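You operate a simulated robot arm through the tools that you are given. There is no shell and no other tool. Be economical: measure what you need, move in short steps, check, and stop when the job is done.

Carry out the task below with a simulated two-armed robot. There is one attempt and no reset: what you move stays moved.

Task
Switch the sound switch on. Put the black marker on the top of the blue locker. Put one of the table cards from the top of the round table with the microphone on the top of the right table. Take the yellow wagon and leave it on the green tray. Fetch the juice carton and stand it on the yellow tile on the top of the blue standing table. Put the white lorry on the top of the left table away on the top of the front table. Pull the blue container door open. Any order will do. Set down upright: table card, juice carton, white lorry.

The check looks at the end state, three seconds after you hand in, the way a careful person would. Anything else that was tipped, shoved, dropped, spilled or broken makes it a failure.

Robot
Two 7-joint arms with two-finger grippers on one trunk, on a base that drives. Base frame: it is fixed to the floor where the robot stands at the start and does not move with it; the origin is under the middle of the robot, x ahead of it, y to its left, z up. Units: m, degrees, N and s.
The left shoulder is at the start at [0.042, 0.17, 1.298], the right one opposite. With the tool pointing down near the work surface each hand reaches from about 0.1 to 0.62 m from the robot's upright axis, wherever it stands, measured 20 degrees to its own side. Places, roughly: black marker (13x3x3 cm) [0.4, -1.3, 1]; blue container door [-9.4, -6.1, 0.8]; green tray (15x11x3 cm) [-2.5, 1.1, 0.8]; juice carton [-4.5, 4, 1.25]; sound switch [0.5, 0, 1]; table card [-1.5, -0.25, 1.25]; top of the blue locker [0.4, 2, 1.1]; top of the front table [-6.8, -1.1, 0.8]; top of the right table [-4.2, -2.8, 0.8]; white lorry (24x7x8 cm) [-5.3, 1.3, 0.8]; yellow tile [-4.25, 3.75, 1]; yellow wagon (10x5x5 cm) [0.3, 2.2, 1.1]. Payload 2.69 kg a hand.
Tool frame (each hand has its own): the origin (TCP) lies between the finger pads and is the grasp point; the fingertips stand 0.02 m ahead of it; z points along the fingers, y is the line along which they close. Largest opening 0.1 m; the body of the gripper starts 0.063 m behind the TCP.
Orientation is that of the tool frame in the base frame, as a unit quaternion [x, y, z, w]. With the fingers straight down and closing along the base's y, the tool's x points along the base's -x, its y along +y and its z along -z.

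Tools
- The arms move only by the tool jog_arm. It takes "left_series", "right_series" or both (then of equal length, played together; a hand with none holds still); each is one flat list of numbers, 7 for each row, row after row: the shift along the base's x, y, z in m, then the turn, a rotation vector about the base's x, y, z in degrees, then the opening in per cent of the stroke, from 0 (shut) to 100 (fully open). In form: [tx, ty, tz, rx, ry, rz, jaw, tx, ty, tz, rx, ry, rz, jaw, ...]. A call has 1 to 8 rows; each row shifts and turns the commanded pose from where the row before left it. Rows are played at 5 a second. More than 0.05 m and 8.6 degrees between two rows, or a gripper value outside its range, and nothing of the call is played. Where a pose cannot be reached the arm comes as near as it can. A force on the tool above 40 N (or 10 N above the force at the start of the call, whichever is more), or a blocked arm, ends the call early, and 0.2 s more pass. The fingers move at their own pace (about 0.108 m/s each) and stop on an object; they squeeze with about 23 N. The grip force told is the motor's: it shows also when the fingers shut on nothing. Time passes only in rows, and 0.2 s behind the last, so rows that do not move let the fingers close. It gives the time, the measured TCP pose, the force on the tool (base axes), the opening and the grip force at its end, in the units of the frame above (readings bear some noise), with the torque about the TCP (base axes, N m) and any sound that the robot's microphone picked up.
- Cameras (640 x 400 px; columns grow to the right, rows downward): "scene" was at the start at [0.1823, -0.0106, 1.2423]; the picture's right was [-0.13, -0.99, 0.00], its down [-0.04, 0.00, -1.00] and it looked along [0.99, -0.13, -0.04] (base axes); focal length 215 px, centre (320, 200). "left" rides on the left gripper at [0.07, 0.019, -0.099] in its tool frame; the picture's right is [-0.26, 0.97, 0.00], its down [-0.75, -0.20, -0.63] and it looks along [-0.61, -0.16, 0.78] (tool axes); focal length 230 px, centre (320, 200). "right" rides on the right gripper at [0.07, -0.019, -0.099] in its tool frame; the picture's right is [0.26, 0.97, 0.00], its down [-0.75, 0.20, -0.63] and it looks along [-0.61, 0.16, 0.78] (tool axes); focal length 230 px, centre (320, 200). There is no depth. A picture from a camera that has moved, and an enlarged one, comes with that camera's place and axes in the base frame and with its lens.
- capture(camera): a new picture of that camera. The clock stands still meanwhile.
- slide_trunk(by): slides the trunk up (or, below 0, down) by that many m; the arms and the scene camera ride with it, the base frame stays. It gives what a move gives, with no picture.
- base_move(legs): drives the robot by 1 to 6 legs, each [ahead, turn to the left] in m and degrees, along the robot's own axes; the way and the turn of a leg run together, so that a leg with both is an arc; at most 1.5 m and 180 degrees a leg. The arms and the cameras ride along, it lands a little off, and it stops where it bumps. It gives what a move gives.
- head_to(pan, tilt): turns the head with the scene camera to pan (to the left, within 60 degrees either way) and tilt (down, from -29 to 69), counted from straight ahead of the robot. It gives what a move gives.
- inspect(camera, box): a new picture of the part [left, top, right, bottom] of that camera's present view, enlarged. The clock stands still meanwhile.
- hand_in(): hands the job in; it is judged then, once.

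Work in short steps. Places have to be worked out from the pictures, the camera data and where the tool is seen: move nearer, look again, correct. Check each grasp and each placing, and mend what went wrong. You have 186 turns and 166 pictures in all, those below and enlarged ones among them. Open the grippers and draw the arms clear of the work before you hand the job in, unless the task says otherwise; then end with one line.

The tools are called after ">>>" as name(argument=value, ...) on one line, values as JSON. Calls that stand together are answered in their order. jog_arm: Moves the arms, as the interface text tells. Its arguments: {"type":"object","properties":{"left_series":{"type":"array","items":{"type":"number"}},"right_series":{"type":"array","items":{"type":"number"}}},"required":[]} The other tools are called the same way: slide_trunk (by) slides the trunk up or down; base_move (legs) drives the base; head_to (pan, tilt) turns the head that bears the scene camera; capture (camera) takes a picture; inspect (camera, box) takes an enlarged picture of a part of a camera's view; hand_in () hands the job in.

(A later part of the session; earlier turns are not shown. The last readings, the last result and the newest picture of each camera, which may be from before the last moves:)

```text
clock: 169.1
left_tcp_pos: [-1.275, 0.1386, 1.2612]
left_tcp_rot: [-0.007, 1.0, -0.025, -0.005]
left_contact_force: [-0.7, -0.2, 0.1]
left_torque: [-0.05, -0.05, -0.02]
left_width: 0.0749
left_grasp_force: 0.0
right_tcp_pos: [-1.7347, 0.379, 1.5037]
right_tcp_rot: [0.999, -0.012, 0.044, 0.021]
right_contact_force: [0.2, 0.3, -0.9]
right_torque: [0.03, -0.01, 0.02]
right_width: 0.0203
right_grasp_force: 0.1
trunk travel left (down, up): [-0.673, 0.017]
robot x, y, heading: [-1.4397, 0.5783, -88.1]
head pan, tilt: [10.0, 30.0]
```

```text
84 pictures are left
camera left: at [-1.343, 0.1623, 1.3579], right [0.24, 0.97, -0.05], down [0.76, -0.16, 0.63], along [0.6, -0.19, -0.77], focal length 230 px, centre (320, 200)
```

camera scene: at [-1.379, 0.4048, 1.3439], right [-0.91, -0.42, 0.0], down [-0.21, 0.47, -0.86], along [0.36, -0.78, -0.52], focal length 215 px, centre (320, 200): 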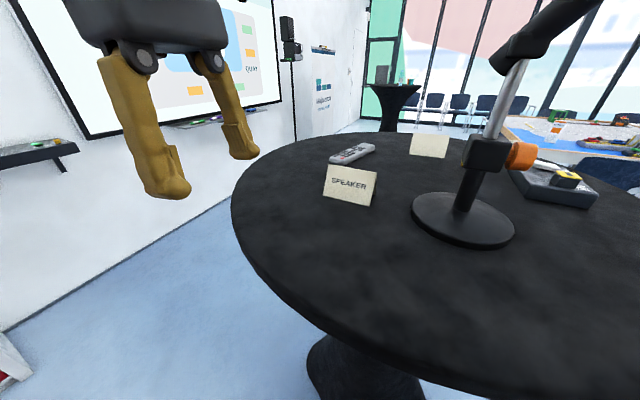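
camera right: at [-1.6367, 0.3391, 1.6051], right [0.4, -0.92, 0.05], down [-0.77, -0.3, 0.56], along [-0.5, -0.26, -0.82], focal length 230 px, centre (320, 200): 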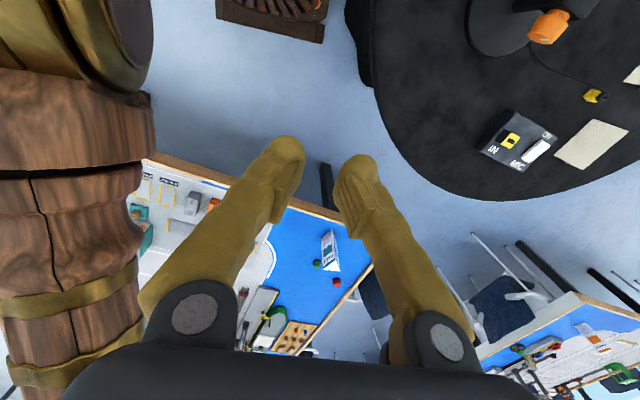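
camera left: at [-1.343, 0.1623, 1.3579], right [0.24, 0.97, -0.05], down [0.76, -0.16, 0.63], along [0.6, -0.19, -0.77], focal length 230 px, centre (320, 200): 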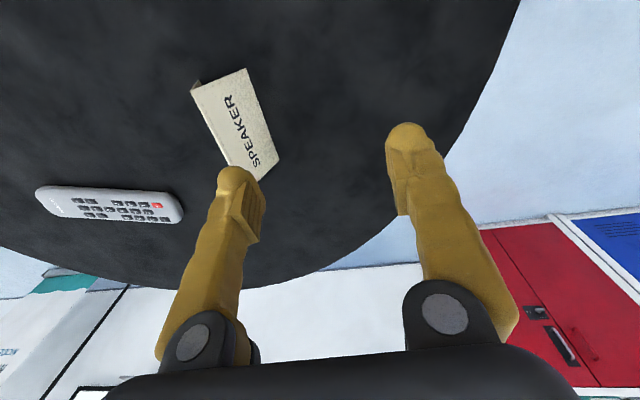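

Yaw is aligned. Move over the ridge (dy -0.078) and then lower part way.

>>> jog_arm(left_series=[-0.006, -0.04, -0.005, 0, 0, 0, 75, -0.006, -0.038, -0.01, 0, 0, 0, 75, 0, 0, -0.02, 0, 0, 0, 75, 0, 0, 0, 0, 0, 0, 75])

>>> capture(camera="left")

>>> capture(camera="scene")

```text
clock: 170.1
left_tcp_pos: [-1.285, 0.0608, 1.2247]
left_tcp_rot: [-0.007, 1.0, -0.026, -0.005]
left_contact_force: [0.0, 0.1, 0.5]
left_torque: [0.01, -0.03, -0.02]
left_width: 0.075
left_grasp_force: 0.0
right_tcp_pos: [-1.7363, 0.3779, 1.5026]
right_tcp_rot: [0.999, -0.011, 0.044, 0.02]
right_contact_force: [-0.1, -0.1, 0.2]
right_torque: [0.04, -0.02, 0.02]
right_width: 0.0201
right_grasp_force: 0.1
trunk travel left (down, up): [-0.673, 0.017]
robot x, y, heading: [-1.4411, 0.5777, -88.0]
head pan, tilt: [10.0, 30.0]
```

```text
83 pictures are left
camera left: at [-1.354, 0.0837, 1.3219], right [0.24, 0.97, -0.05], down [0.76, -0.16, 0.63], along [0.6, -0.19, -0.77], focal length 230 px, centre (320, 200)
```

left: 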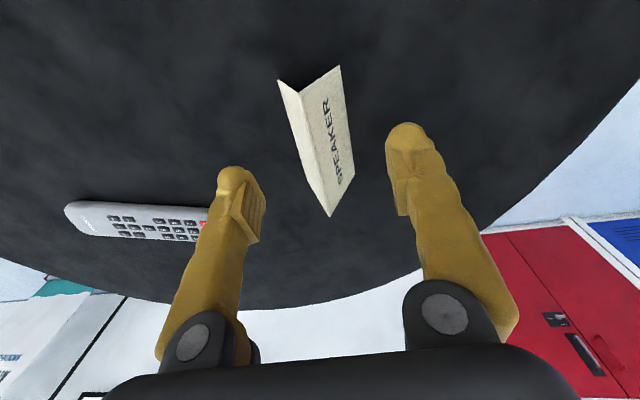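

```text
82 pictures are left
camera scene: at [-1.42, 0.3969, 1.3442], right [-0.98, -0.21, 0.0], down [-0.1, 0.5, -0.86], along [0.18, -0.84, -0.52], focal length 215 px, centre (320, 200)
```

scene: 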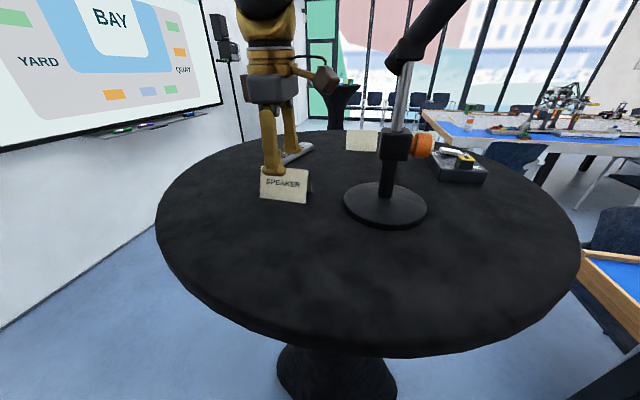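

The ridge is centred between the fingers. I lower to z≈1.178 and close gently.

>>> jog_arm(left_series=[0, 0, -0.02, 0, 0, 0, 75, 0, 0, -0.02, 0, 0, 0, 75, 0, 0, -0.008, 0, 0, 0, 75, 0, 0, 0, 0, 0, 0, 40, 0, 0, 0, 0, 0, 0, 10, 0, 0, 0, 0, 0, 0, 5, 0, 0, 0, 0, 0, 0, 5])

>>> capture(camera="left")

```text
clock: 171.7
left_tcp_pos: [-1.2842, 0.0593, 1.1791]
left_tcp_rot: [-0.008, 1.0, -0.026, -0.005]
left_contact_force: [0.3, 0.5, 0.8]
left_torque: [-0.02, 0.05, -0.01]
left_width: 0.0208
left_grasp_force: 23.2
right_tcp_pos: [-1.7346, 0.3785, 1.5029]
right_tcp_rot: [0.999, -0.011, 0.045, 0.021]
right_contact_force: [0.4, 0.8, 0.6]
right_torque: [0.01, 0.03, 0.01]
right_width: 0.0199
right_grasp_force: 0.1
trunk travel left (down, up): [-0.673, 0.017]
robot x, y, heading: [-1.4437, 0.5765, -87.8]
head pan, tilt: [10.0, 30.0]
```

```text
81 pictures are left
camera left: at [-1.3522, 0.0828, 1.275], right [0.24, 0.97, -0.05], down [0.76, -0.16, 0.63], along [0.6, -0.19, -0.77], focal length 230 px, centre (320, 200)
```

left: 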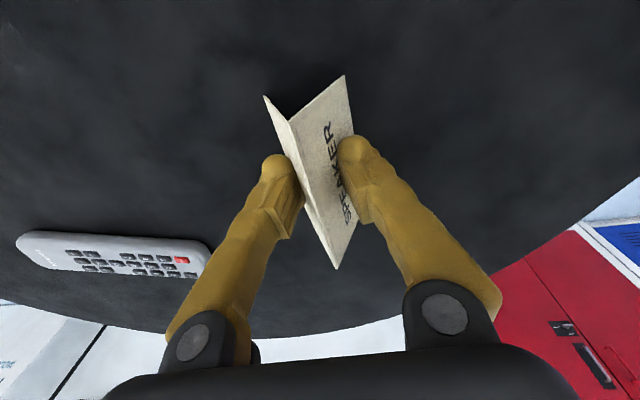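

Gripped at 2.1 cm. I lift gently and check it holds.

>>> jog_arm(left_series=[0, 0, 0.01, 0, 0, 0, 5, 0, 0, 0.02, 0, 0, 0, 5, 0, 0, 0.03, 0, 0, 0, 5, 0.01, 0.03, 0.02, 0, 0, 0, 5, 0.01, 0.04, 0, 0, 0, 0, 5, 0.01, 0.04, 0, 0, 0, 0, 5])

>>> capture(camera="scene")

```text
clock: 173.1
left_tcp_pos: [-1.2543, 0.1699, 1.256]
left_tcp_rot: [-0.006, 1.0, -0.026, -0.006]
left_contact_force: [-1.0, 0.9, 0.9]
left_torque: [-0.05, 0.03, 0.03]
left_width: 0.0198
left_grasp_force: 23.2
right_tcp_pos: [-1.7347, 0.3805, 1.503]
right_tcp_rot: [0.999, -0.011, 0.044, 0.022]
right_contact_force: [-0.4, -0.4, 0.0]
right_torque: [-0.02, -0.03, 0.01]
right_width: 0.0198
right_grasp_force: 0.0
trunk travel left (down, up): [-0.673, 0.017]
robot x, y, heading: [-1.4426, 0.5796, -88.0]
head pan, tilt: [10.0, 30.0]
```

```text
80 pictures are left
camera scene: at [-1.4196, 0.3987, 1.3444], right [-0.98, -0.21, 0.0], down [-0.11, 0.5, -0.86], along [0.18, -0.84, -0.51], focal length 215 px, centre (320, 200)
```

scene: 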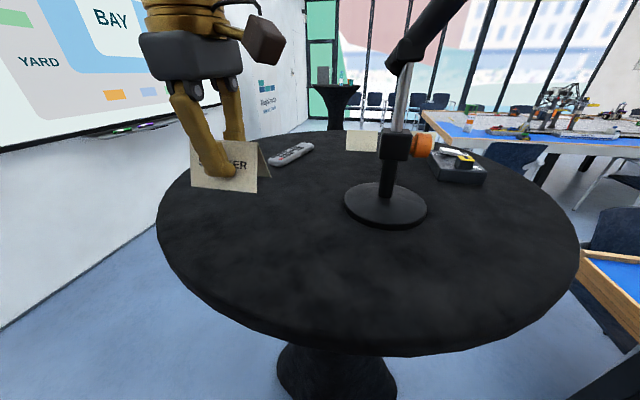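

The card is held upright. I back off the table, bring the right hand further forward, and turn to go around the table on the wall side.

>>> base_move(legs=[[-0.2, 0]])

>>> jog_arm(right_series=[0.03, -0.04, -0.02, 0, 0, 0, 20, 0.02, -0.04, -0.02, 0, 0, 0, 20, 0, -0.04, -0.02, 0, 0, 0, 20, 0, -0.04, 0, 0, 0, 0, 20])

>>> base_move(legs=[[0, 62]])

>>> base_move(legs=[[1.0, 0]])

>>> base_move(legs=[[0, -65]])

```text
clock: 174.7
left_tcp_pos: [-1.2599, 0.3633, 1.2534]
left_tcp_rot: [-0.009, 1.0, -0.024, -0.006]
left_contact_force: [0.1, 0.5, -0.6]
left_torque: [-0.05, 0.0, 0.02]
left_width: 0.0191
left_grasp_force: 23.0
right_tcp_pos: [-1.7418, 0.5726, 1.5039]
right_tcp_rot: [0.999, -0.011, 0.045, 0.02]
right_contact_force: [-1.4, 1.2, -0.8]
right_torque: [-0.13, 0.01, 0.01]
right_width: 0.02
right_grasp_force: 0.1
trunk travel left (down, up): [-0.673, 0.017]
robot x, y, heading: [-1.4568, 0.7773, -87.7]
head pan, tilt: [10.0, 30.0]
```

```text
refused: row 1 steps farther than a row can; nothing moved
```

```text
clock: 177.9
left_tcp_pos: [-1.0039, 0.7553, 1.2565]
left_tcp_rot: [-0.52, 0.854, -0.028, 0.01]
left_contact_force: [-0.6, 0.0, 0.0]
left_torque: [-0.04, 0.0, 0.04]
left_width: 0.017
left_grasp_force: 23.6
right_tcp_pos: [-1.4169, 0.431, 1.5023]
right_tcp_rot: [0.863, 0.504, 0.048, -0.007]
right_contact_force: [-0.4, 0.4, -0.5]
right_torque: [-0.02, 0.02, -0.01]
right_width: 0.0203
right_grasp_force: 0.0
trunk travel left (down, up): [-0.673, 0.017]
robot x, y, heading: [-1.447, 0.7697, -26.1]
head pan, tilt: [10.0, 30.0]
```

```text
clock: 183.0
left_tcp_pos: [-0.1379, 0.3196, 1.2647]
left_tcp_rot: [-0.515, 0.856, -0.033, 0.013]
left_contact_force: [0.6, 0.4, -0.3]
left_torque: [0.04, 0.03, 0.0]
left_width: 0.014
left_grasp_force: 23.1
right_tcp_pos: [-0.554, -0.002, 1.4988]
right_tcp_rot: [0.866, 0.498, 0.035, -0.022]
right_contact_force: [-0.1, 0.7, -1.0]
right_torque: [0.01, 0.01, 0.01]
right_width: 0.0199
right_grasp_force: 0.1
trunk travel left (down, up): [-0.673, 0.017]
robot x, y, heading: [-0.569, 0.3351, -26.7]
head pan, tilt: [10.0, 30.0]
```

```text
clock: 186.3
left_tcp_pos: [-0.3944, -0.0395, 1.2693]
left_tcp_rot: [0.02, 0.999, -0.044, -0.005]
left_contact_force: [1.2, -0.2, 0.0]
left_torque: [0.01, 0.03, 0.02]
left_width: 0.0117
left_grasp_force: 22.5
right_tcp_pos: [-0.8645, 0.1978, 1.4992]
right_tcp_rot: [0.998, -0.039, 0.042, 0.001]
right_contact_force: [0.3, -0.4, 0.3]
right_torque: [-0.02, 0.01, 0.01]
right_width: 0.0199
right_grasp_force: 0.0
trunk travel left (down, up): [-0.673, 0.017]
robot x, y, heading: [-0.5657, 0.3344, -91.1]
head pan, tilt: [10.0, 30.0]
```

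The jaw width is creeping down (20→12 mm): the wedge-shaped card is slipping. I look at it right away.

>>> capture(camera="left")

```text
79 pictures are left
camera left: at [-0.4614, -0.0091, 1.3661], right [0.3, 0.95, -0.09], down [0.75, -0.17, 0.64], along [0.59, -0.25, -0.76], focal length 230 px, centre (320, 200)
```

left: 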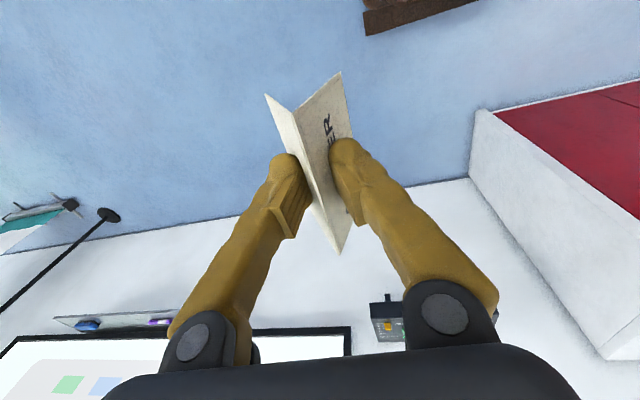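

The card has slid about 1 cm. I try reducing the squeeze by commanding the jaw near the present width and read the force.

>>> jog_arm(left_series=[0, 0, 0, 0, 0, 0, 11.3, 0, 0, 0, 0, 0, 0, 11.3])

```text
clock: 186.9
left_tcp_pos: [-0.3928, -0.022, 1.2763]
left_tcp_rot: [0.02, 0.998, -0.051, -0.005]
left_contact_force: [0.0, -0.1, -0.2]
left_torque: [0.03, -0.02, -0.02]
left_width: 0.0122
left_grasp_force: 22.8
right_tcp_pos: [-0.8659, 0.2159, 1.4942]
right_tcp_rot: [0.998, -0.039, 0.039, -0.02]
right_contact_force: [-0.1, -1.0, -0.2]
right_torque: [0.0, -0.01, -0.01]
right_width: 0.0191
right_grasp_force: 0.1
trunk travel left (down, up): [-0.673, 0.017]
robot x, y, heading: [-0.5614, 0.3342, -90.9]
head pan, tilt: [10.0, 30.0]
```

The squeeze can't be lowered. I'll set the card back down on the near side of the round table and regrasp it by its ends. First free the right hand forward, then turn to the table.

>>> jog_arm(right_series=[0, -0.04, 0, 0, 0, 0, 20, 0, -0.04, 0, 0, 0, 0, 20, 0, -0.04, 0, 0, 0, 0, 20, 0, -0.03, 0, 0, 0, 0, 20], left_series=[0, -0.01, 0, 0, 0, 0, 5, 0, -0.01, 0, 0, 0, 0, 5, 0, 0, 0, 0, 0, 0, 5, 0, 0, 0, 0, 0, 0, 5])

>>> base_move(legs=[[0, -62]])

>>> capture(camera="scene")

```text
clock: 187.9
left_tcp_pos: [-0.3926, -0.0422, 1.2746]
left_tcp_rot: [0.021, 0.998, -0.051, -0.005]
left_contact_force: [-0.3, -0.8, -0.3]
left_torque: [-0.01, 0.01, -0.03]
left_width: 0.0106
left_grasp_force: 23.0
right_tcp_pos: [-0.8639, 0.07, 1.4988]
right_tcp_rot: [0.998, -0.039, 0.039, 0.01]
right_contact_force: [-0.1, -0.1, 0.4]
right_torque: [0.07, 0.02, 0.01]
right_width: 0.0201
right_grasp_force: 0.0
trunk travel left (down, up): [-0.673, 0.017]
robot x, y, heading: [-0.5652, 0.3309, -91.1]
head pan, tilt: [10.0, 30.0]
```

```text
clock: 191.1
left_tcp_pos: [-0.8148, 0.0057, 1.2744]
left_tcp_rot: [0.529, 0.847, -0.043, -0.03]
left_contact_force: [0.3, -0.9, -0.1]
left_torque: [0.01, 0.0, -0.02]
left_width: 0.0088
left_grasp_force: 22.8
right_tcp_pos: [-0.9387, 0.4724, 1.499]
right_tcp_rot: [0.838, -0.545, 0.028, 0.029]
right_contact_force: [-0.3, -0.7, 0.2]
right_torque: [0.01, 0.02, 0.01]
right_width: 0.0204
right_grasp_force: 0.1
trunk travel left (down, up): [-0.673, 0.017]
robot x, y, heading: [-0.5617, 0.3297, -152.7]
head pan, tilt: [10.0, 30.0]
```

```text
78 pictures are left
camera scene: at [-0.717, 0.2336, 1.3443], right [-0.61, 0.79, 0.0], down [0.41, 0.31, -0.86], along [-0.68, -0.52, -0.51], focal length 215 px, centre (320, 200)
```

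scene: 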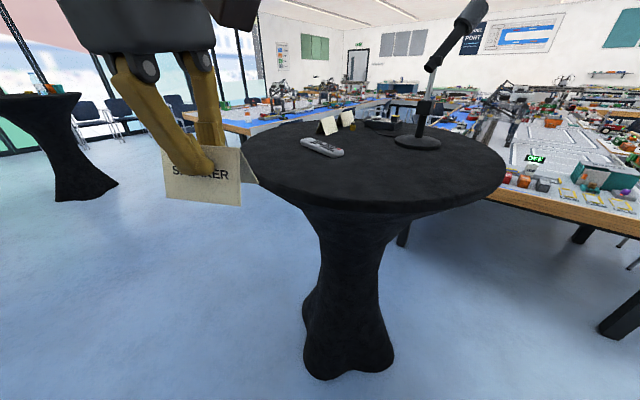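

I turn 12° more and creep 0.1 m so a free near spot of the tabletop (~[-1.07, 0.04]) is comfortably in the left arm's range.

>>> base_move(legs=[[0, -12]])

>>> base_move(legs=[[0.1, 0]])

>>> jog_arm(left_series=[-0.04, 0.005, 0, 0, 0, 0, 0, -0.03, 0, -0.02, 0, 0, 0, 0])

>>> capture(camera="scene")

```text
clock: 192.2
left_tcp_pos: [-0.858, 0.0693, 1.281]
left_tcp_rot: [0.615, 0.786, -0.046, -0.038]
left_contact_force: [-0.1, 0.4, 0.0]
left_torque: [0.02, 0.0, 0.0]
left_width: 0.0082
left_grasp_force: 23.1
right_tcp_pos: [-0.8796, 0.5538, 1.5016]
right_tcp_rot: [0.775, -0.63, 0.02, 0.037]
right_contact_force: [0.6, 0.3, -0.3]
right_torque: [0.04, -0.01, -0.02]
right_width: 0.0198
right_grasp_force: 0.1
trunk travel left (down, up): [-0.673, 0.017]
robot x, y, heading: [-0.5622, 0.3295, -164.7]
head pan, tilt: [10.0, 30.0]
```

```text
clock: 193.4
left_tcp_pos: [-0.9011, 0.058, 1.2956]
left_tcp_rot: [0.615, 0.784, -0.063, -0.052]
left_contact_force: [-0.2, 0.5, 0.0]
left_torque: [0.04, -0.08, -0.02]
left_width: 0.0074
left_grasp_force: 22.9
right_tcp_pos: [-0.9129, 0.5461, 1.5124]
right_tcp_rot: [0.776, -0.628, 0.006, 0.058]
right_contact_force: [-2.2, -1.2, 0.9]
right_torque: [0.1, -0.28, 0.05]
right_width: 0.0201
right_grasp_force: 0.1
trunk travel left (down, up): [-0.673, 0.017]
robot x, y, heading: [-0.6623, 0.3005, -164.7]
head pan, tilt: [10.0, 30.0]
```

```text
clock: 194.2
left_tcp_pos: [-0.9642, 0.0639, 1.2785]
left_tcp_rot: [0.615, 0.784, -0.065, -0.052]
left_contact_force: [0.5, 0.8, 0.3]
left_torque: [0.01, 0.07, -0.01]
left_width: 0.0074
left_grasp_force: 22.9
right_tcp_pos: [-0.9078, 0.549, 1.5073]
right_tcp_rot: [0.776, -0.629, 0.013, 0.046]
right_contact_force: [0.2, 0.1, -0.2]
right_torque: [0.03, 0.0, 0.0]
right_width: 0.0195
right_grasp_force: 0.0
trunk travel left (down, up): [-0.673, 0.017]
robot x, y, heading: [-0.6578, 0.3037, -164.6]
head pan, tilt: [10.0, 30.0]
stopped in row 2 (left hand): the arm was blocked; the commanded pose is now the measured one
```

```text
77 pictures are left
camera scene: at [-0.8063, 0.2483, 1.3474], right [-0.43, 0.9, 0.0], down [0.45, 0.21, -0.87], along [-0.78, -0.37, -0.5], focal length 215 px, centre (320, 200)
```

scene: 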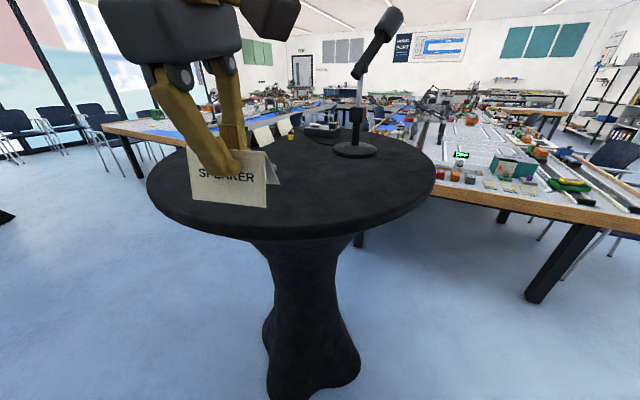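

The card is still just outside the table edge. I continue inward ~0.12 m, levelling the tool.

>>> jog_arm(left_series=[0, 0, 0, 0, 0, 0, 0, -0.025, -0.007, 0, 2, -4.5, 0, 0, -0.035, -0.01, 0, 0, -4.5, 0, 0, -0.035, -0.01, 0, 0, 0, 0, 0, -0.03, -0.008, -0.01, 0, 0, 0, 0])

>>> capture(camera="scene")

```text
clock: 195.4
left_tcp_pos: [-1.1011, 0.0244, 1.2739]
left_tcp_rot: [0.611, 0.792, -0.001, -0.011]
left_contact_force: [-1.8, -1.0, 0.1]
left_torque: [0.05, -0.11, 0.01]
left_width: 0.0065
left_grasp_force: 22.9
right_tcp_pos: [-0.9154, 0.5442, 1.5123]
right_tcp_rot: [0.776, -0.628, 0.004, 0.058]
right_contact_force: [-1.4, 0.6, 0.2]
right_torque: [0.04, -0.09, 0.02]
right_width: 0.0202
right_grasp_force: 0.1
trunk travel left (down, up): [-0.673, 0.017]
robot x, y, heading: [-0.6599, 0.3045, -164.7]
head pan, tilt: [10.0, 30.0]
```

```text
76 pictures are left
camera scene: at [-0.7975, 0.2499, 1.3483], right [-0.43, 0.9, 0.0], down [0.45, 0.21, -0.87], along [-0.79, -0.37, -0.49], focal length 215 px, centre (320, 200)
```

scene: 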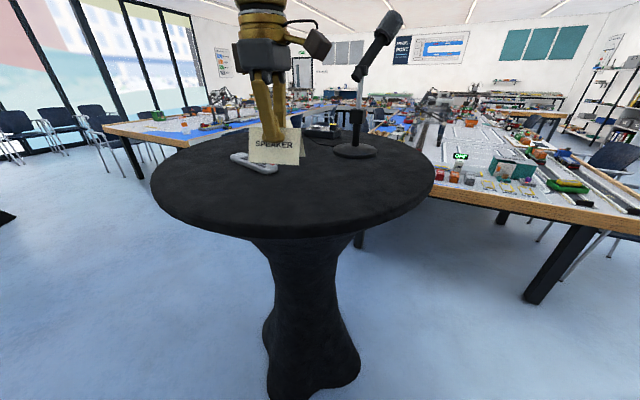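

Spot is clear of remote and mic. I lower toward the tabletop.

>>> jog_arm(left_series=[0, 0, -0.035, 0, 0, 0, 0, 0, 0, -0.025, 0, 0, 0, 0, 0, 0, -0.006, 0, 0, 0, 0])

>>> inspect(camera="scene", box=[200, 80, 360, 200])

```text
clock: 196.2
left_tcp_pos: [-1.1039, 0.0239, 1.1999]
left_tcp_rot: [0.614, 0.789, 0.004, -0.002]
left_contact_force: [0.8, 2.3, 0.3]
left_torque: [-0.15, 0.07, 0.01]
left_width: 0.0062
left_grasp_force: 22.6
right_tcp_pos: [-0.9219, 0.5434, 1.5051]
right_tcp_rot: [0.776, -0.629, 0.016, 0.043]
right_contact_force: [-0.5, 0.1, 0.3]
right_torque: [0.01, 0.0, 0.02]
right_width: 0.0202
right_grasp_force: 0.2
trunk travel left (down, up): [-0.673, 0.017]
robot x, y, heading: [-0.6609, 0.3056, -164.7]
head pan, tilt: [10.0, 30.0]
```

```text
3.33 times, centred on (280, 140) of scene
camera zoom: at [-0.8185, 0.2438, 1.3457], right [-0.43, 0.9, 0.0], down [0.46, 0.22, -0.86], along [-0.78, -0.37, -0.51], focal length 717 px, centre (453, 400)
```

zoom: 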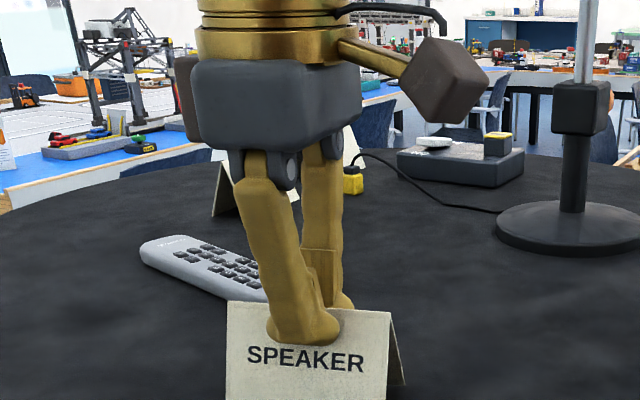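

>>> jog_arm(left_series=[0, 0, -0.003, 0, 0, 0, 0, 0, 0, -0.003, 0, 0, 0, 0])

>>> inspect(camera="scene", box=[220, 150, 348, 230])

```text
clock: 196.6
left_tcp_pos: [-1.0946, 0.0248, 1.202]
left_tcp_rot: [0.609, 0.793, 0.006, -0.002]
left_contact_force: [-0.1, -0.4, 0.0]
left_torque: [0.0, 0.05, 0.04]
left_width: 0.0059
left_grasp_force: 23.3
right_tcp_pos: [-0.9174, 0.5472, 1.497]
right_tcp_rot: [0.775, -0.631, 0.029, 0.022]
right_contact_force: [0.5, 0.3, -0.4]
right_torque: [-0.06, 0.04, 0.02]
right_width: 0.0201
right_grasp_force: 0.0
trunk travel left (down, up): [-0.673, 0.017]
robot x, y, heading: [-0.658, 0.3027, -164.5]
head pan, tilt: [10.0, 30.0]
stopped in row 1 (left hand): the force on the tool passed its limit at 59 N (the readings are from after the stop); the commanded pose is now the measured one
```

```text
5.00 times, centred on (284, 190) of scene
camera zoom: at [-0.8301, 0.2429, 1.3441], right [-0.43, 0.9, 0.0], down [0.47, 0.22, -0.86], along [-0.77, -0.37, -0.51], focal length 1076 px, centre (500, 250)
```

zoom: 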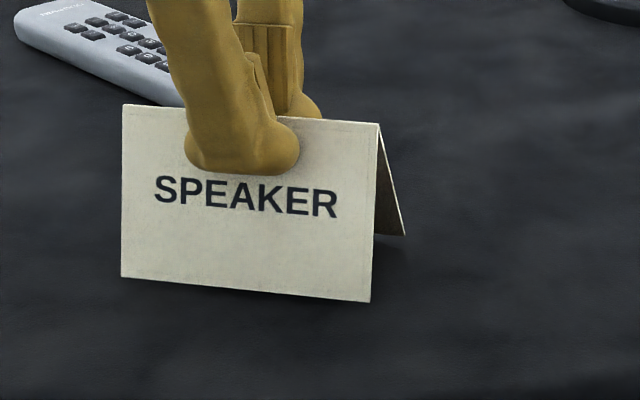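

It touched at z≈1.198. I lower 3 mm, open and rise.

>>> jog_arm(left_series=[0, 0, -0.003, 0, 0, 0, 0, 0, 0, 0, 0, 0, 0, 30, 0, 0, 0, 0, 0, 0, 50, 0, 0, 0.03, 0, 0, 0, 50, 0, 0, 0.04, 0, 0, 0, 50])

>>> inspect(camera="scene", box=[200, 100, 360, 200])

```text
clock: 197.8
left_tcp_pos: [-1.095, 0.0314, 1.2745]
left_tcp_rot: [0.616, 0.788, 0.002, -0.004]
left_contact_force: [-0.5, -0.3, -0.2]
left_torque: [0.0, 0.01, -0.02]
left_width: 0.05
left_grasp_force: 0.1
right_tcp_pos: [-0.9146, 0.5481, 1.4971]
right_tcp_rot: [0.775, -0.63, 0.028, 0.023]
right_contact_force: [-0.1, 0.6, -0.3]
right_torque: [-0.02, 0.05, 0.01]
right_width: 0.0199
right_grasp_force: 0.1
trunk travel left (down, up): [-0.673, 0.017]
robot x, y, heading: [-0.6592, 0.3061, -164.6]
head pan, tilt: [10.0, 30.0]
```

```text
4.00 times, centred on (280, 150) of scene
camera zoom: at [-0.8284, 0.2425, 1.3445], right [-0.43, 0.9, 0.0], down [0.47, 0.22, -0.86], along [-0.78, -0.37, -0.51], focal length 861 px, centre (480, 400)
```

zoom: 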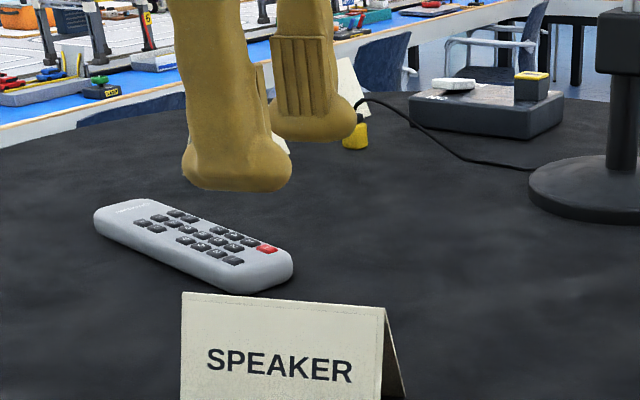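

The card stands fine. I un-yaw the left hand by -90° with the jaw fully open so it can grip the card's two ends.

>>> jog_arm(left_series=[0, 0, 0, 0, 0, -8.2, 100, 0, 0, 0, 0, 0, -8.2, 100, 0, 0, 0, 0, 0, -8.2, 100, 0, 0, 0, 0, 0, -8.2, 100, 0, 0, 0, 0, 0, -8.2, 100, 0, 0, 0, 0, 0, -8.2, 100, 0, 0, 0, 0, 0, -8.2, 100, 0, 0, 0, 0, 0, -8.2, 100])

>>> jog_arm(left_series=[0, 0, 0, 0, 0, -8.2, 100, 0, 0, 0, 0, 0, -8.2, 100, 0, 0, 0, 0, 0, -8.2, 100, 0, 0, 0, 0, 0, 0, 100])

>>> capture(camera="left")

```text
clock: 199.6
left_tcp_pos: [-1.0977, 0.0265, 1.2706]
left_tcp_rot: [0.944, 0.33, 0.003, -0.003]
left_contact_force: [-0.1, 0.7, -0.2]
left_torque: [-0.01, -0.03, -0.01]
left_width: 0.1001
left_grasp_force: 0.0
right_tcp_pos: [-0.9163, 0.546, 1.4971]
right_tcp_rot: [0.776, -0.63, 0.028, 0.021]
right_contact_force: [-0.1, -0.9, 0.0]
right_torque: [0.0, 0.0, 0.01]
right_width: 0.0203
right_grasp_force: 0.0
trunk travel left (down, up): [-0.673, 0.017]
robot x, y, heading: [-0.6606, 0.3033, -164.9]
head pan, tilt: [10.0, 30.0]
```

```text
clock: 200.6
left_tcp_pos: [-1.0969, 0.0261, 1.2706]
left_tcp_rot: [0.993, 0.122, 0.005, -0.002]
left_contact_force: [0.0, 0.2, 0.4]
left_torque: [0.03, -0.03, 0.01]
left_width: 0.1
left_grasp_force: 0.1
right_tcp_pos: [-0.9151, 0.5464, 1.4986]
right_tcp_rot: [0.775, -0.631, 0.028, 0.023]
right_contact_force: [-0.7, 1.1, 0.0]
right_torque: [0.03, -0.03, -0.01]
right_width: 0.0202
right_grasp_force: 0.0
trunk travel left (down, up): [-0.673, 0.017]
robot x, y, heading: [-0.6585, 0.3047, -164.6]
head pan, tilt: [10.0, 30.0]
```

```text
72 pictures are left
camera left: at [-1.0249, 0.0256, 1.3692], right [-0.02, -1.0, 0.0], down [-0.78, 0.01, 0.62], along [-0.62, 0.01, -0.78], focal length 230 px, centre (320, 200)
```

left: 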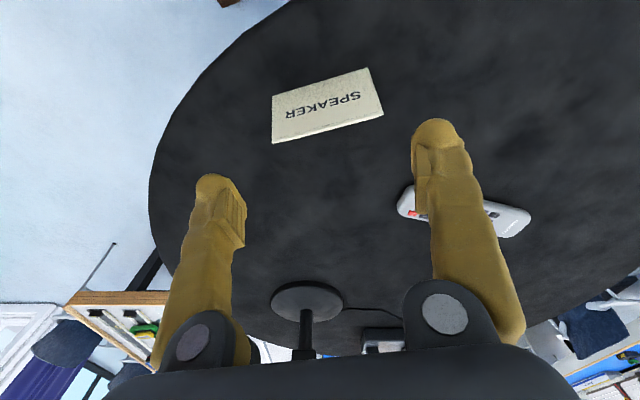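

Card centre ≈[-1.0915, 0.022], ridge aligned with the closing axis. I centre and lower to just above the ridge, then look.

>>> jog_arm(left_series=[0.0055, -0.004, -0.02, 0, 0, 0, 100, 0, 0, -0.025, 0, 0, 0, 100, 0, 0, 0, 0, 0, 0, 100])

>>> capture(camera="left")

>>> inspect(camera="scene", box=[200, 100, 360, 220])

```text
clock: 201.3
left_tcp_pos: [-1.091, 0.024, 1.2258]
left_tcp_rot: [0.993, 0.122, 0.005, -0.002]
left_contact_force: [-0.1, -0.1, 0.1]
left_torque: [0.02, 0.05, -0.01]
left_width: 0.1
left_grasp_force: 0.1
right_tcp_pos: [-0.9158, 0.5472, 1.4982]
right_tcp_rot: [0.775, -0.631, 0.029, 0.022]
right_contact_force: [0.5, 0.4, -0.7]
right_torque: [0.02, 0.0, -0.01]
right_width: 0.0201
right_grasp_force: 0.1
trunk travel left (down, up): [-0.673, 0.017]
robot x, y, heading: [-0.6594, 0.3039, -164.7]
head pan, tilt: [10.0, 30.0]
```

```text
71 pictures are left
camera left: at [-1.0191, 0.0222, 1.3236], right [-0.02, -1.0, 0.0], down [-0.78, 0.01, 0.62], along [-0.62, 0.01, -0.78], focal length 230 px, centre (320, 200)
```

left: 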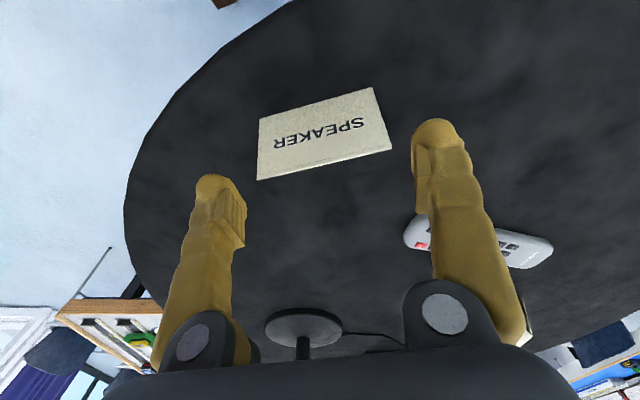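

```text
3.33 times, centred on (280, 160) of scene
camera zoom: at [-0.8294, 0.2416, 1.3443], right [-0.43, 0.9, 0.0], down [0.47, 0.22, -0.86], along [-0.77, -0.37, -0.51], focal length 717 px, centre (453, 333)
```

zoom: 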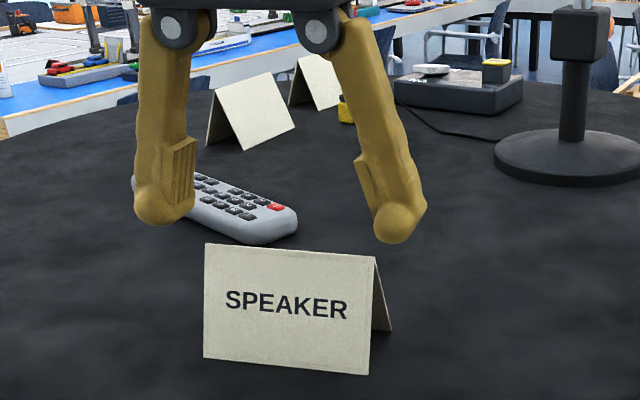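

Centred within 2 mm. I lower to z≈1.169 and close on the ends.

>>> jog_arm(left_series=[-0.001, -0.002, -0.02, 0, 0, 0, 100, 0, 0, -0.02, 0, 0, 0, 100, 0, 0, -0.016, 0, 0, 0, 100, 0, 0, 0, 0, 0, 0, 90, 0, 0, 0, 0, 0, 0, 80, 0, 0, 0, 0, 0, 0, 75, 0, 0, 0, 0, 0, 0, 75])

>>> inspect(camera="scene", box=[200, 100, 360, 220])

```text
clock: 202.3
left_tcp_pos: [-1.0774, 0.0233, 1.1817]
left_tcp_rot: [0.992, 0.123, -0.01, 0.001]
left_contact_force: [-0.5, -0.5, -0.5]
left_torque: [0.03, -0.01, 0.05]
left_width: 0.0931
left_grasp_force: 22.5
right_tcp_pos: [-0.8975, 0.5525, 1.4915]
right_tcp_rot: [0.775, -0.63, 0.039, 0.004]
right_contact_force: [0.8, 0.0, -0.6]
right_torque: [0.0, 0.0, 0.02]
right_width: 0.0203
right_grasp_force: 0.0
trunk travel left (down, up): [-0.673, 0.017]
robot x, y, heading: [-0.6591, 0.3032, -164.6]
head pan, tilt: [10.0, 30.0]
stopped in row 4 (left hand): the force on the tool passed its limit at 44 N (the readings are from after the stop); the commanded pose is now the measured one
```

```text
3.33 times, centred on (280, 160) of scene
camera zoom: at [-0.8301, 0.2414, 1.3439], right [-0.43, 0.9, 0.0], down [0.47, 0.22, -0.86], along [-0.77, -0.37, -0.51], focal length 717 px, centre (453, 333)
```

zoom: 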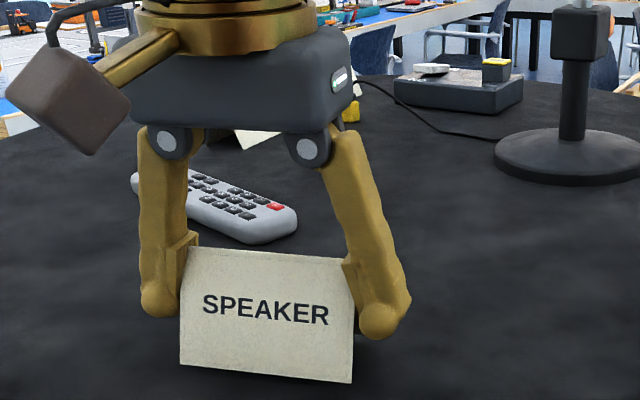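

The fingers already grip the card's ends (9.3 cm, 22 N). I keep closing and lift slightly to check.

>>> jog_arm(left_series=[0, 0, 0, 0, 0, 0, 75, 0, 0, 0, 0, 0, 0, 75, 0, 0, 0.02, 0, 0, 0, 75, 0, 0, 0.03, 0, 0, 0, 75, 0, 0, 0.03, 0, 0, 0, 75])

>>> capture(camera="left")

>>> inspect(camera="scene", box=[200, 60, 360, 180])

```text
clock: 203.5
left_tcp_pos: [-1.0764, 0.0264, 1.2627]
left_tcp_rot: [0.992, 0.123, -0.01, 0.0]
left_contact_force: [0.1, 0.9, 0.3]
left_torque: [0.02, 0.0, -0.03]
left_width: 0.0928
left_grasp_force: 22.9
right_tcp_pos: [-0.8971, 0.5529, 1.4938]
right_tcp_rot: [0.774, -0.632, 0.039, 0.005]
right_contact_force: [0.1, -0.4, -0.3]
right_torque: [-0.02, 0.0, -0.03]
right_width: 0.0202
right_grasp_force: 0.2
trunk travel left (down, up): [-0.673, 0.017]
robot x, y, heading: [-0.6563, 0.3019, -164.8]
head pan, tilt: [10.0, 30.0]
```

```text
68 pictures are left
camera left: at [-1.0027, 0.0255, 1.359], right [-0.02, -1.0, 0.0], down [-0.76, 0.01, 0.64], along [-0.64, 0.01, -0.76], focal length 230 px, centre (320, 200)
```

left: 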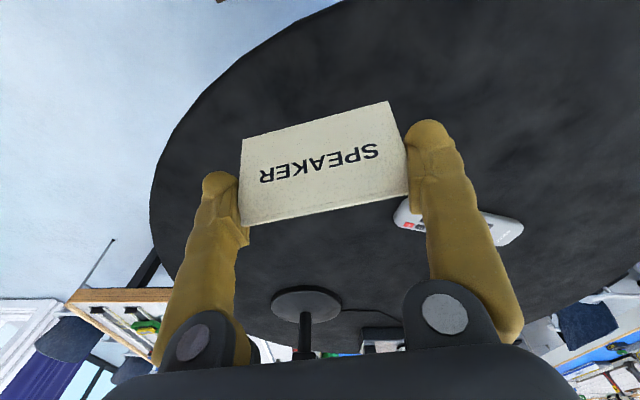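

```text
3.33 times, centred on (280, 120) of scene
camera zoom: at [-0.8293, 0.2419, 1.3443], right [-0.43, 0.9, 0.0], down [0.47, 0.22, -0.86], along [-0.77, -0.37, -0.51], focal length 717 px, centre (453, 467)
```

zoom: 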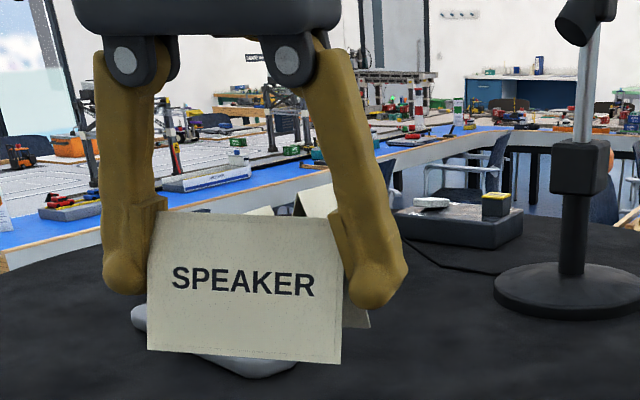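

The end grip is solid. I push the right hand forward off the trunk, back away from the table, turn to -y and drive along the wall side.

>>> jog_arm(right_series=[-0.035, -0.01, 0, 0, 0, 0, 20, -0.035, -0.01, 0, 0, 0, 0, 20, -0.035, -0.01, 0, 0, 0, 0, 20, -0.035, -0.01, 0, 0, 0, 0, 20])

>>> base_move(legs=[[-0.2, 0]])

>>> base_move(legs=[[0, 74]])

>>> base_move(legs=[[1.3, 0], [0.7, 0]])

>>> head_to(pan=-35, tilt=15)

>>> capture(camera="scene")

```text
clock: 204.5
left_tcp_pos: [-1.0783, 0.0251, 1.2616]
left_tcp_rot: [0.992, 0.122, -0.01, 0.001]
left_contact_force: [-0.6, 0.5, 0.9]
left_torque: [-0.01, -0.04, 0.03]
left_width: 0.0924
left_grasp_force: 22.8
right_tcp_pos: [-1.0364, 0.5125, 1.5004]
right_tcp_rot: [0.775, -0.63, 0.021, 0.028]
right_contact_force: [-0.8, -0.2, 0.1]
right_torque: [0.01, -0.01, -0.05]
right_width: 0.02
right_grasp_force: 0.2
trunk travel left (down, up): [-0.673, 0.017]
robot x, y, heading: [-0.6582, 0.303, -164.6]
head pan, tilt: [10.0, 30.0]
```

```text
clock: 206.1
left_tcp_pos: [-0.8882, 0.0784, 1.2613]
left_tcp_rot: [0.992, 0.122, -0.008, 0.0]
left_contact_force: [-1.3, -0.4, -1.1]
left_torque: [-0.01, -0.05, 0.0]
left_width: 0.092
left_grasp_force: 23.1
right_tcp_pos: [-0.8445, 0.5657, 1.4985]
right_tcp_rot: [0.775, -0.632, 0.023, 0.027]
right_contact_force: [0.1, -0.2, 0.2]
right_torque: [0.01, -0.02, 0.02]
right_width: 0.0199
right_grasp_force: 0.1
trunk travel left (down, up): [-0.673, 0.017]
robot x, y, heading: [-0.4617, 0.3548, -164.7]
head pan, tilt: [10.0, 30.0]
```

```text
clock: 209.8
left_tcp_pos: [-0.3132, -0.1028, 1.2686]
left_tcp_rot: [0.72, 0.694, -0.013, 0.012]
left_contact_force: [0.1, -0.3, 0.5]
left_torque: [0.02, -0.02, 0.0]
left_width: 0.091
left_grasp_force: 23.2
right_tcp_pos: [-0.7704, 0.0755, 1.5034]
right_tcp_rot: [0.999, -0.038, 0.033, 0.017]
right_contact_force: [0.2, 0.1, -1.4]
right_torque: [-0.01, 0.01, 0.05]
right_width: 0.0202
right_grasp_force: 0.0
trunk travel left (down, up): [-0.673, 0.017]
robot x, y, heading: [-0.4761, 0.3563, -90.8]
head pan, tilt: [10.0, 30.0]
```

```text
clock: 219.6
left_tcp_pos: [-0.3521, -2.0475, 1.2763]
left_tcp_rot: [0.721, 0.692, -0.018, 0.017]
left_contact_force: [0.1, -1.5, 0.0]
left_torque: [0.02, 0.03, 0.01]
left_width: 0.0898
left_grasp_force: 23.0
right_tcp_pos: [-0.8085, -1.8619, 1.5068]
right_tcp_rot: [0.998, -0.04, 0.032, 0.025]
right_contact_force: [0.5, 0.1, 0.7]
right_torque: [-0.01, 0.02, -0.01]
right_width: 0.0199
right_grasp_force: 0.1
trunk travel left (down, up): [-0.673, 0.017]
robot x, y, heading: [-0.5112, -1.6054, -90.7]
head pan, tilt: [10.0, 30.0]
```

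```text
clock: 220.7
left_tcp_pos: [-0.3513, -2.0284, 1.2815]
left_tcp_rot: [0.721, 0.692, -0.023, 0.023]
left_contact_force: [-0.5, -0.1, -0.4]
left_torque: [0.01, 0.01, -0.03]
left_width: 0.0896
left_grasp_force: 23.1
right_tcp_pos: [-0.8089, -1.8412, 1.5111]
right_tcp_rot: [0.998, -0.04, 0.032, 0.034]
right_contact_force: [1.0, -0.8, -0.9]
right_torque: [0.04, 0.01, 0.01]
right_width: 0.0204
right_grasp_force: 0.1
trunk travel left (down, up): [-0.673, 0.017]
robot x, y, heading: [-0.5121, -1.604, -91.2]
head pan, tilt: [-35.0, 15.0]
```

```text
66 pictures are left
camera scene: at [-0.5662, -1.7751, 1.3684], right [-0.81, 0.59, 0.01], down [0.15, 0.23, -0.96], along [-0.57, -0.78, -0.27], focal length 215 px, centre (320, 200)
```

scene: 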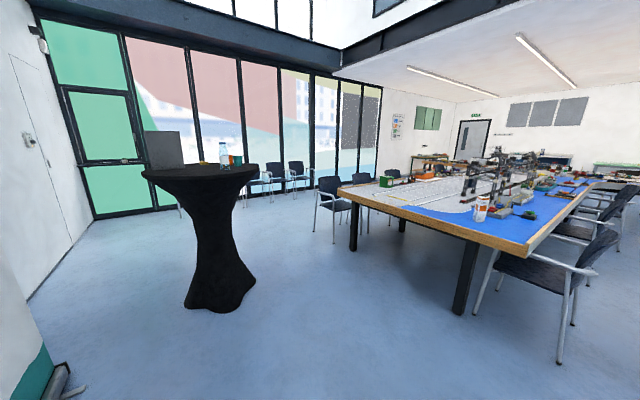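

The right table's near end is at x≈-2.25 (y -1.97…-3.6). I drive to about [-1.75, -2.57] and face it.

>>> base_move(legs=[[0, -51]])

>>> base_move(legs=[[1.5, 0]])

>>> base_move(legs=[[0, -38]])

>>> head_to(pan=10, tilt=35)

>>> capture(camera="scene")

>>> capture(camera="left")

```text
clock: 223.5
left_tcp_pos: [-0.7434, -1.9915, 1.2818]
left_tcp_rot: [0.951, 0.307, -0.032, 0.012]
left_contact_force: [0.2, 0.6, 0.1]
left_torque: [-0.01, 0.0, 0.03]
left_width: 0.089
left_grasp_force: 22.8
right_tcp_pos: [-0.8787, -1.5154, 1.5117]
right_tcp_rot: [0.88, -0.472, 0.014, 0.045]
right_contact_force: [0.0, 0.1, -0.6]
right_torque: [-0.03, -0.02, 0.02]
right_width: 0.0199
right_grasp_force: 0.1
trunk travel left (down, up): [-0.673, 0.017]
robot x, y, heading: [-0.5077, -1.6131, -143.0]
head pan, tilt: [-35.0, 15.0]
```

```text
clock: 230.8
left_tcp_pos: [-1.8936, -2.8793, 1.2902]
left_tcp_rot: [0.949, 0.313, -0.039, 0.014]
left_contact_force: [0.0, -0.5, 0.5]
left_torque: [-0.01, 0.0, 0.0]
left_width: 0.0886
left_grasp_force: 23.1
right_tcp_pos: [-2.0354, -2.4047, 1.5042]
right_tcp_rot: [0.884, -0.467, 0.02, 0.028]
right_contact_force: [0.0, -0.1, 0.4]
right_torque: [-0.03, -0.03, 0.01]
right_width: 0.0201
right_grasp_force: 0.1
trunk travel left (down, up): [-0.673, 0.017]
robot x, y, heading: [-1.6795, -2.5077, -142.2]
head pan, tilt: [-35.0, 15.0]
```

```text
clock: 233.0
left_tcp_pos: [-2.0568, -2.6672, 1.295]
left_tcp_rot: [0.999, -0.014, -0.049, 0.001]
left_contact_force: [0.2, -0.4, -0.8]
left_torque: [-0.01, -0.02, 0.02]
left_width: 0.0891
left_grasp_force: 23.2
right_tcp_pos: [-1.8756, -2.2065, 1.5051]
right_tcp_rot: [-0.683, 0.73, -0.007, -0.033]
right_contact_force: [-0.6, -0.8, -0.5]
right_torque: [0.03, -0.03, 0.02]
right_width: 0.0199
right_grasp_force: 0.1
trunk travel left (down, up): [-0.673, 0.017]
robot x, y, heading: [-1.6829, -2.5065, 179.6]
head pan, tilt: [-35.0, 15.0]
```

```text
clock: 234.2
left_tcp_pos: [-2.0398, -2.6691, 1.3014]
left_tcp_rot: [0.998, -0.013, -0.056, 0.001]
left_contact_force: [-0.8, 0.0, 0.1]
left_torque: [-0.02, -0.02, -0.01]
left_width: 0.0889
left_grasp_force: 22.8
right_tcp_pos: [-1.8586, -2.2063, 1.4974]
right_tcp_rot: [-0.682, 0.731, -0.021, -0.018]
right_contact_force: [0.0, 0.1, -0.5]
right_torque: [0.0, -0.01, 0.0]
right_width: 0.02
right_grasp_force: 0.1
trunk travel left (down, up): [-0.673, 0.017]
robot x, y, heading: [-1.6814, -2.5085, 180.0]
head pan, tilt: [10.0, 35.0]
```

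```text
65 pictures are left
camera scene: at [-1.8604, -2.5216, 1.3363], right [-0.17, 0.99, 0.0], down [0.58, 0.1, -0.81], along [-0.8, -0.14, -0.59], focal length 215 px, centre (320, 200)
```

scene: 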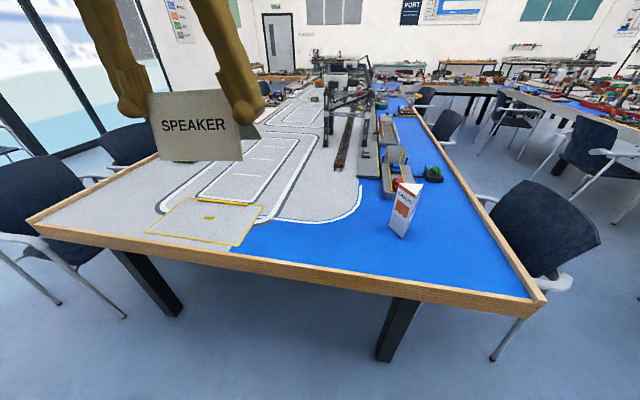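

```text
64 pictures are left
camera left: at [-1.9603, -2.6889, 1.3891], right [-0.28, -0.96, 0.03], down [-0.67, 0.22, 0.71], along [-0.69, 0.18, -0.7], focal length 230 px, centre (320, 200)
```

left: 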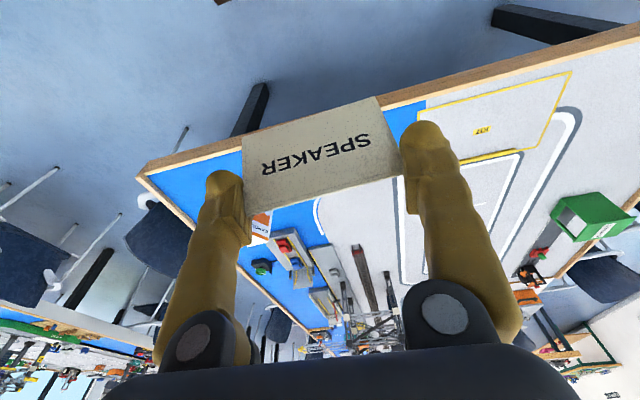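

The card is still held well. Free blue surface is around [-2.40, -2.70]. I drive 0.17 m closer, lower the trunk 0.38 m, and move the card over it.

>>> base_move(legs=[[0.16, 0]])

>>> slide_trunk(by=-0.38)

>>> jog_arm(left_series=[-0.04, 0, 0, 0, -3, 0, 75, -0.04, -0.005, 0, 0, -3, 0, 75, -0.04, -0.005, 0, 0, 0, 0, 75, -0.04, -0.005, -0.01, 0, 0, 0, 75, -0.03, 0, -0.01, 0, 0, 0, 75, 0, 0, -0.01, 0, 0, 0, 75])

>>> capture(camera="scene")

```text
clock: 235.6
left_tcp_pos: [-2.1577, -2.6672, 1.3123]
left_tcp_rot: [0.997, -0.014, -0.071, 0.002]
left_contact_force: [1.4, -0.1, -0.2]
left_torque: [-0.03, 0.1, -0.01]
left_width: 0.0886
left_grasp_force: 23.5
right_tcp_pos: [-1.9652, -2.2067, 1.5134]
right_tcp_rot: [-0.683, 0.728, 0.01, -0.052]
right_contact_force: [1.2, 0.0, 1.3]
right_torque: [0.02, 0.06, -0.01]
right_width: 0.0199
right_grasp_force: 0.1
trunk travel left (down, up): [-0.673, 0.017]
robot x, y, heading: [-1.8363, -2.5057, 179.7]
head pan, tilt: [10.0, 35.0]
```

```text
clock: 239.2
left_tcp_pos: [-2.1968, -2.6664, 0.9213]
left_tcp_rot: [0.998, -0.015, -0.056, 0.001]
left_contact_force: [-0.2, 0.3, 0.7]
left_torque: [0.01, -0.02, -0.01]
left_width: 0.0888
left_grasp_force: 23.3
right_tcp_pos: [-2.0136, -2.2044, 1.1223]
right_tcp_rot: [-0.682, 0.731, -0.014, -0.025]
right_contact_force: [-0.4, 0.2, -0.4]
right_torque: [0.01, 0.01, 0.01]
right_width: 0.0201
right_grasp_force: 0.1
trunk travel left (down, up): [-0.293, 0.397]
robot x, y, heading: [-1.8367, -2.5036, 179.7]
head pan, tilt: [10.0, 35.0]
```

```text
clock: 240.6
left_tcp_pos: [-2.3878, -2.6817, 0.8906]
left_tcp_rot: [1.0, -0.014, -0.004, 0.001]
left_contact_force: [-1.0, 0.4, 0.5]
left_torque: [0.03, 0.0, 0.0]
left_width: 0.0888
left_grasp_force: 23.1
right_tcp_pos: [-2.0128, -2.2047, 1.1211]
right_tcp_rot: [-0.682, 0.731, -0.015, -0.025]
right_contact_force: [-0.2, 0.4, -0.3]
right_torque: [0.01, -0.02, 0.02]
right_width: 0.0201
right_grasp_force: 0.1
trunk travel left (down, up): [-0.293, 0.397]
robot x, y, heading: [-1.8407, -2.51, 179.8]
head pan, tilt: [10.0, 35.0]
```

```text
63 pictures are left
camera scene: at [-2.0094, -2.5206, 0.9566], right [-0.17, 0.99, 0.0], down [0.58, 0.1, -0.81], along [-0.8, -0.14, -0.59], focal length 215 px, centre (320, 200)
```

scene: 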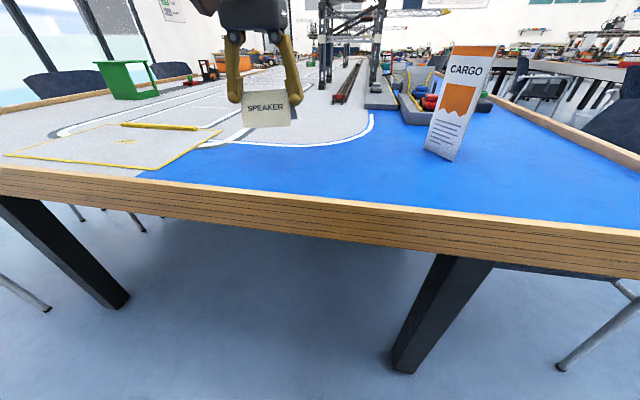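

Level and over free blue surface. I lower toward the top.

>>> jog_arm(left_series=[0, 0, -0.03, 0, 0, 0, 75, 0, 0, -0.025, 0, 0, 0, 75, 0, 0, -0.008, 0, 0, 0, 75])

>>> inspect(camera="scene", box=[190, 70, 350, 190])

```text
clock: 241.4
left_tcp_pos: [-2.3896, -2.682, 0.8259]
left_tcp_rot: [1.0, -0.015, -0.005, 0.0]
left_contact_force: [0.4, 0.7, -1.0]
left_torque: [0.02, 0.02, 0.04]
left_width: 0.0891
left_grasp_force: 23.0
right_tcp_pos: [-2.0122, -2.2053, 1.1222]
right_tcp_rot: [-0.682, 0.73, -0.014, -0.025]
right_contact_force: [0.6, 0.0, 0.7]
right_torque: [-0.01, -0.01, -0.02]
right_width: 0.0201
right_grasp_force: 0.1
trunk travel left (down, up): [-0.293, 0.397]
robot x, y, heading: [-1.8364, -2.5101, 179.8]
head pan, tilt: [10.0, 35.0]
```

```text
3.33 times, centred on (270, 130) of scene
camera zoom: at [-2.0095, -2.5206, 0.9566], right [-0.17, 0.99, 0.0], down [0.58, 0.1, -0.81], along [-0.8, -0.14, -0.59], focal length 717 px, centre (487, 433)
```

zoom: 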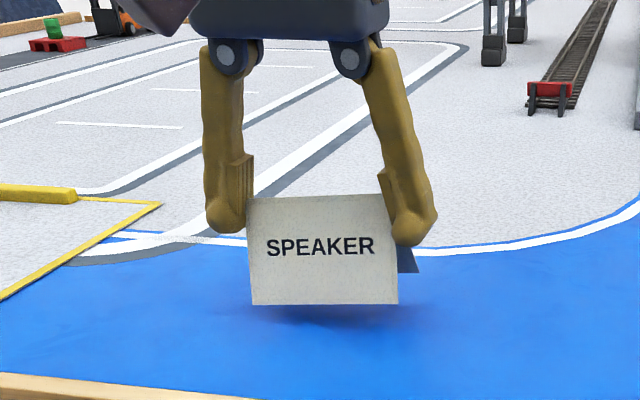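

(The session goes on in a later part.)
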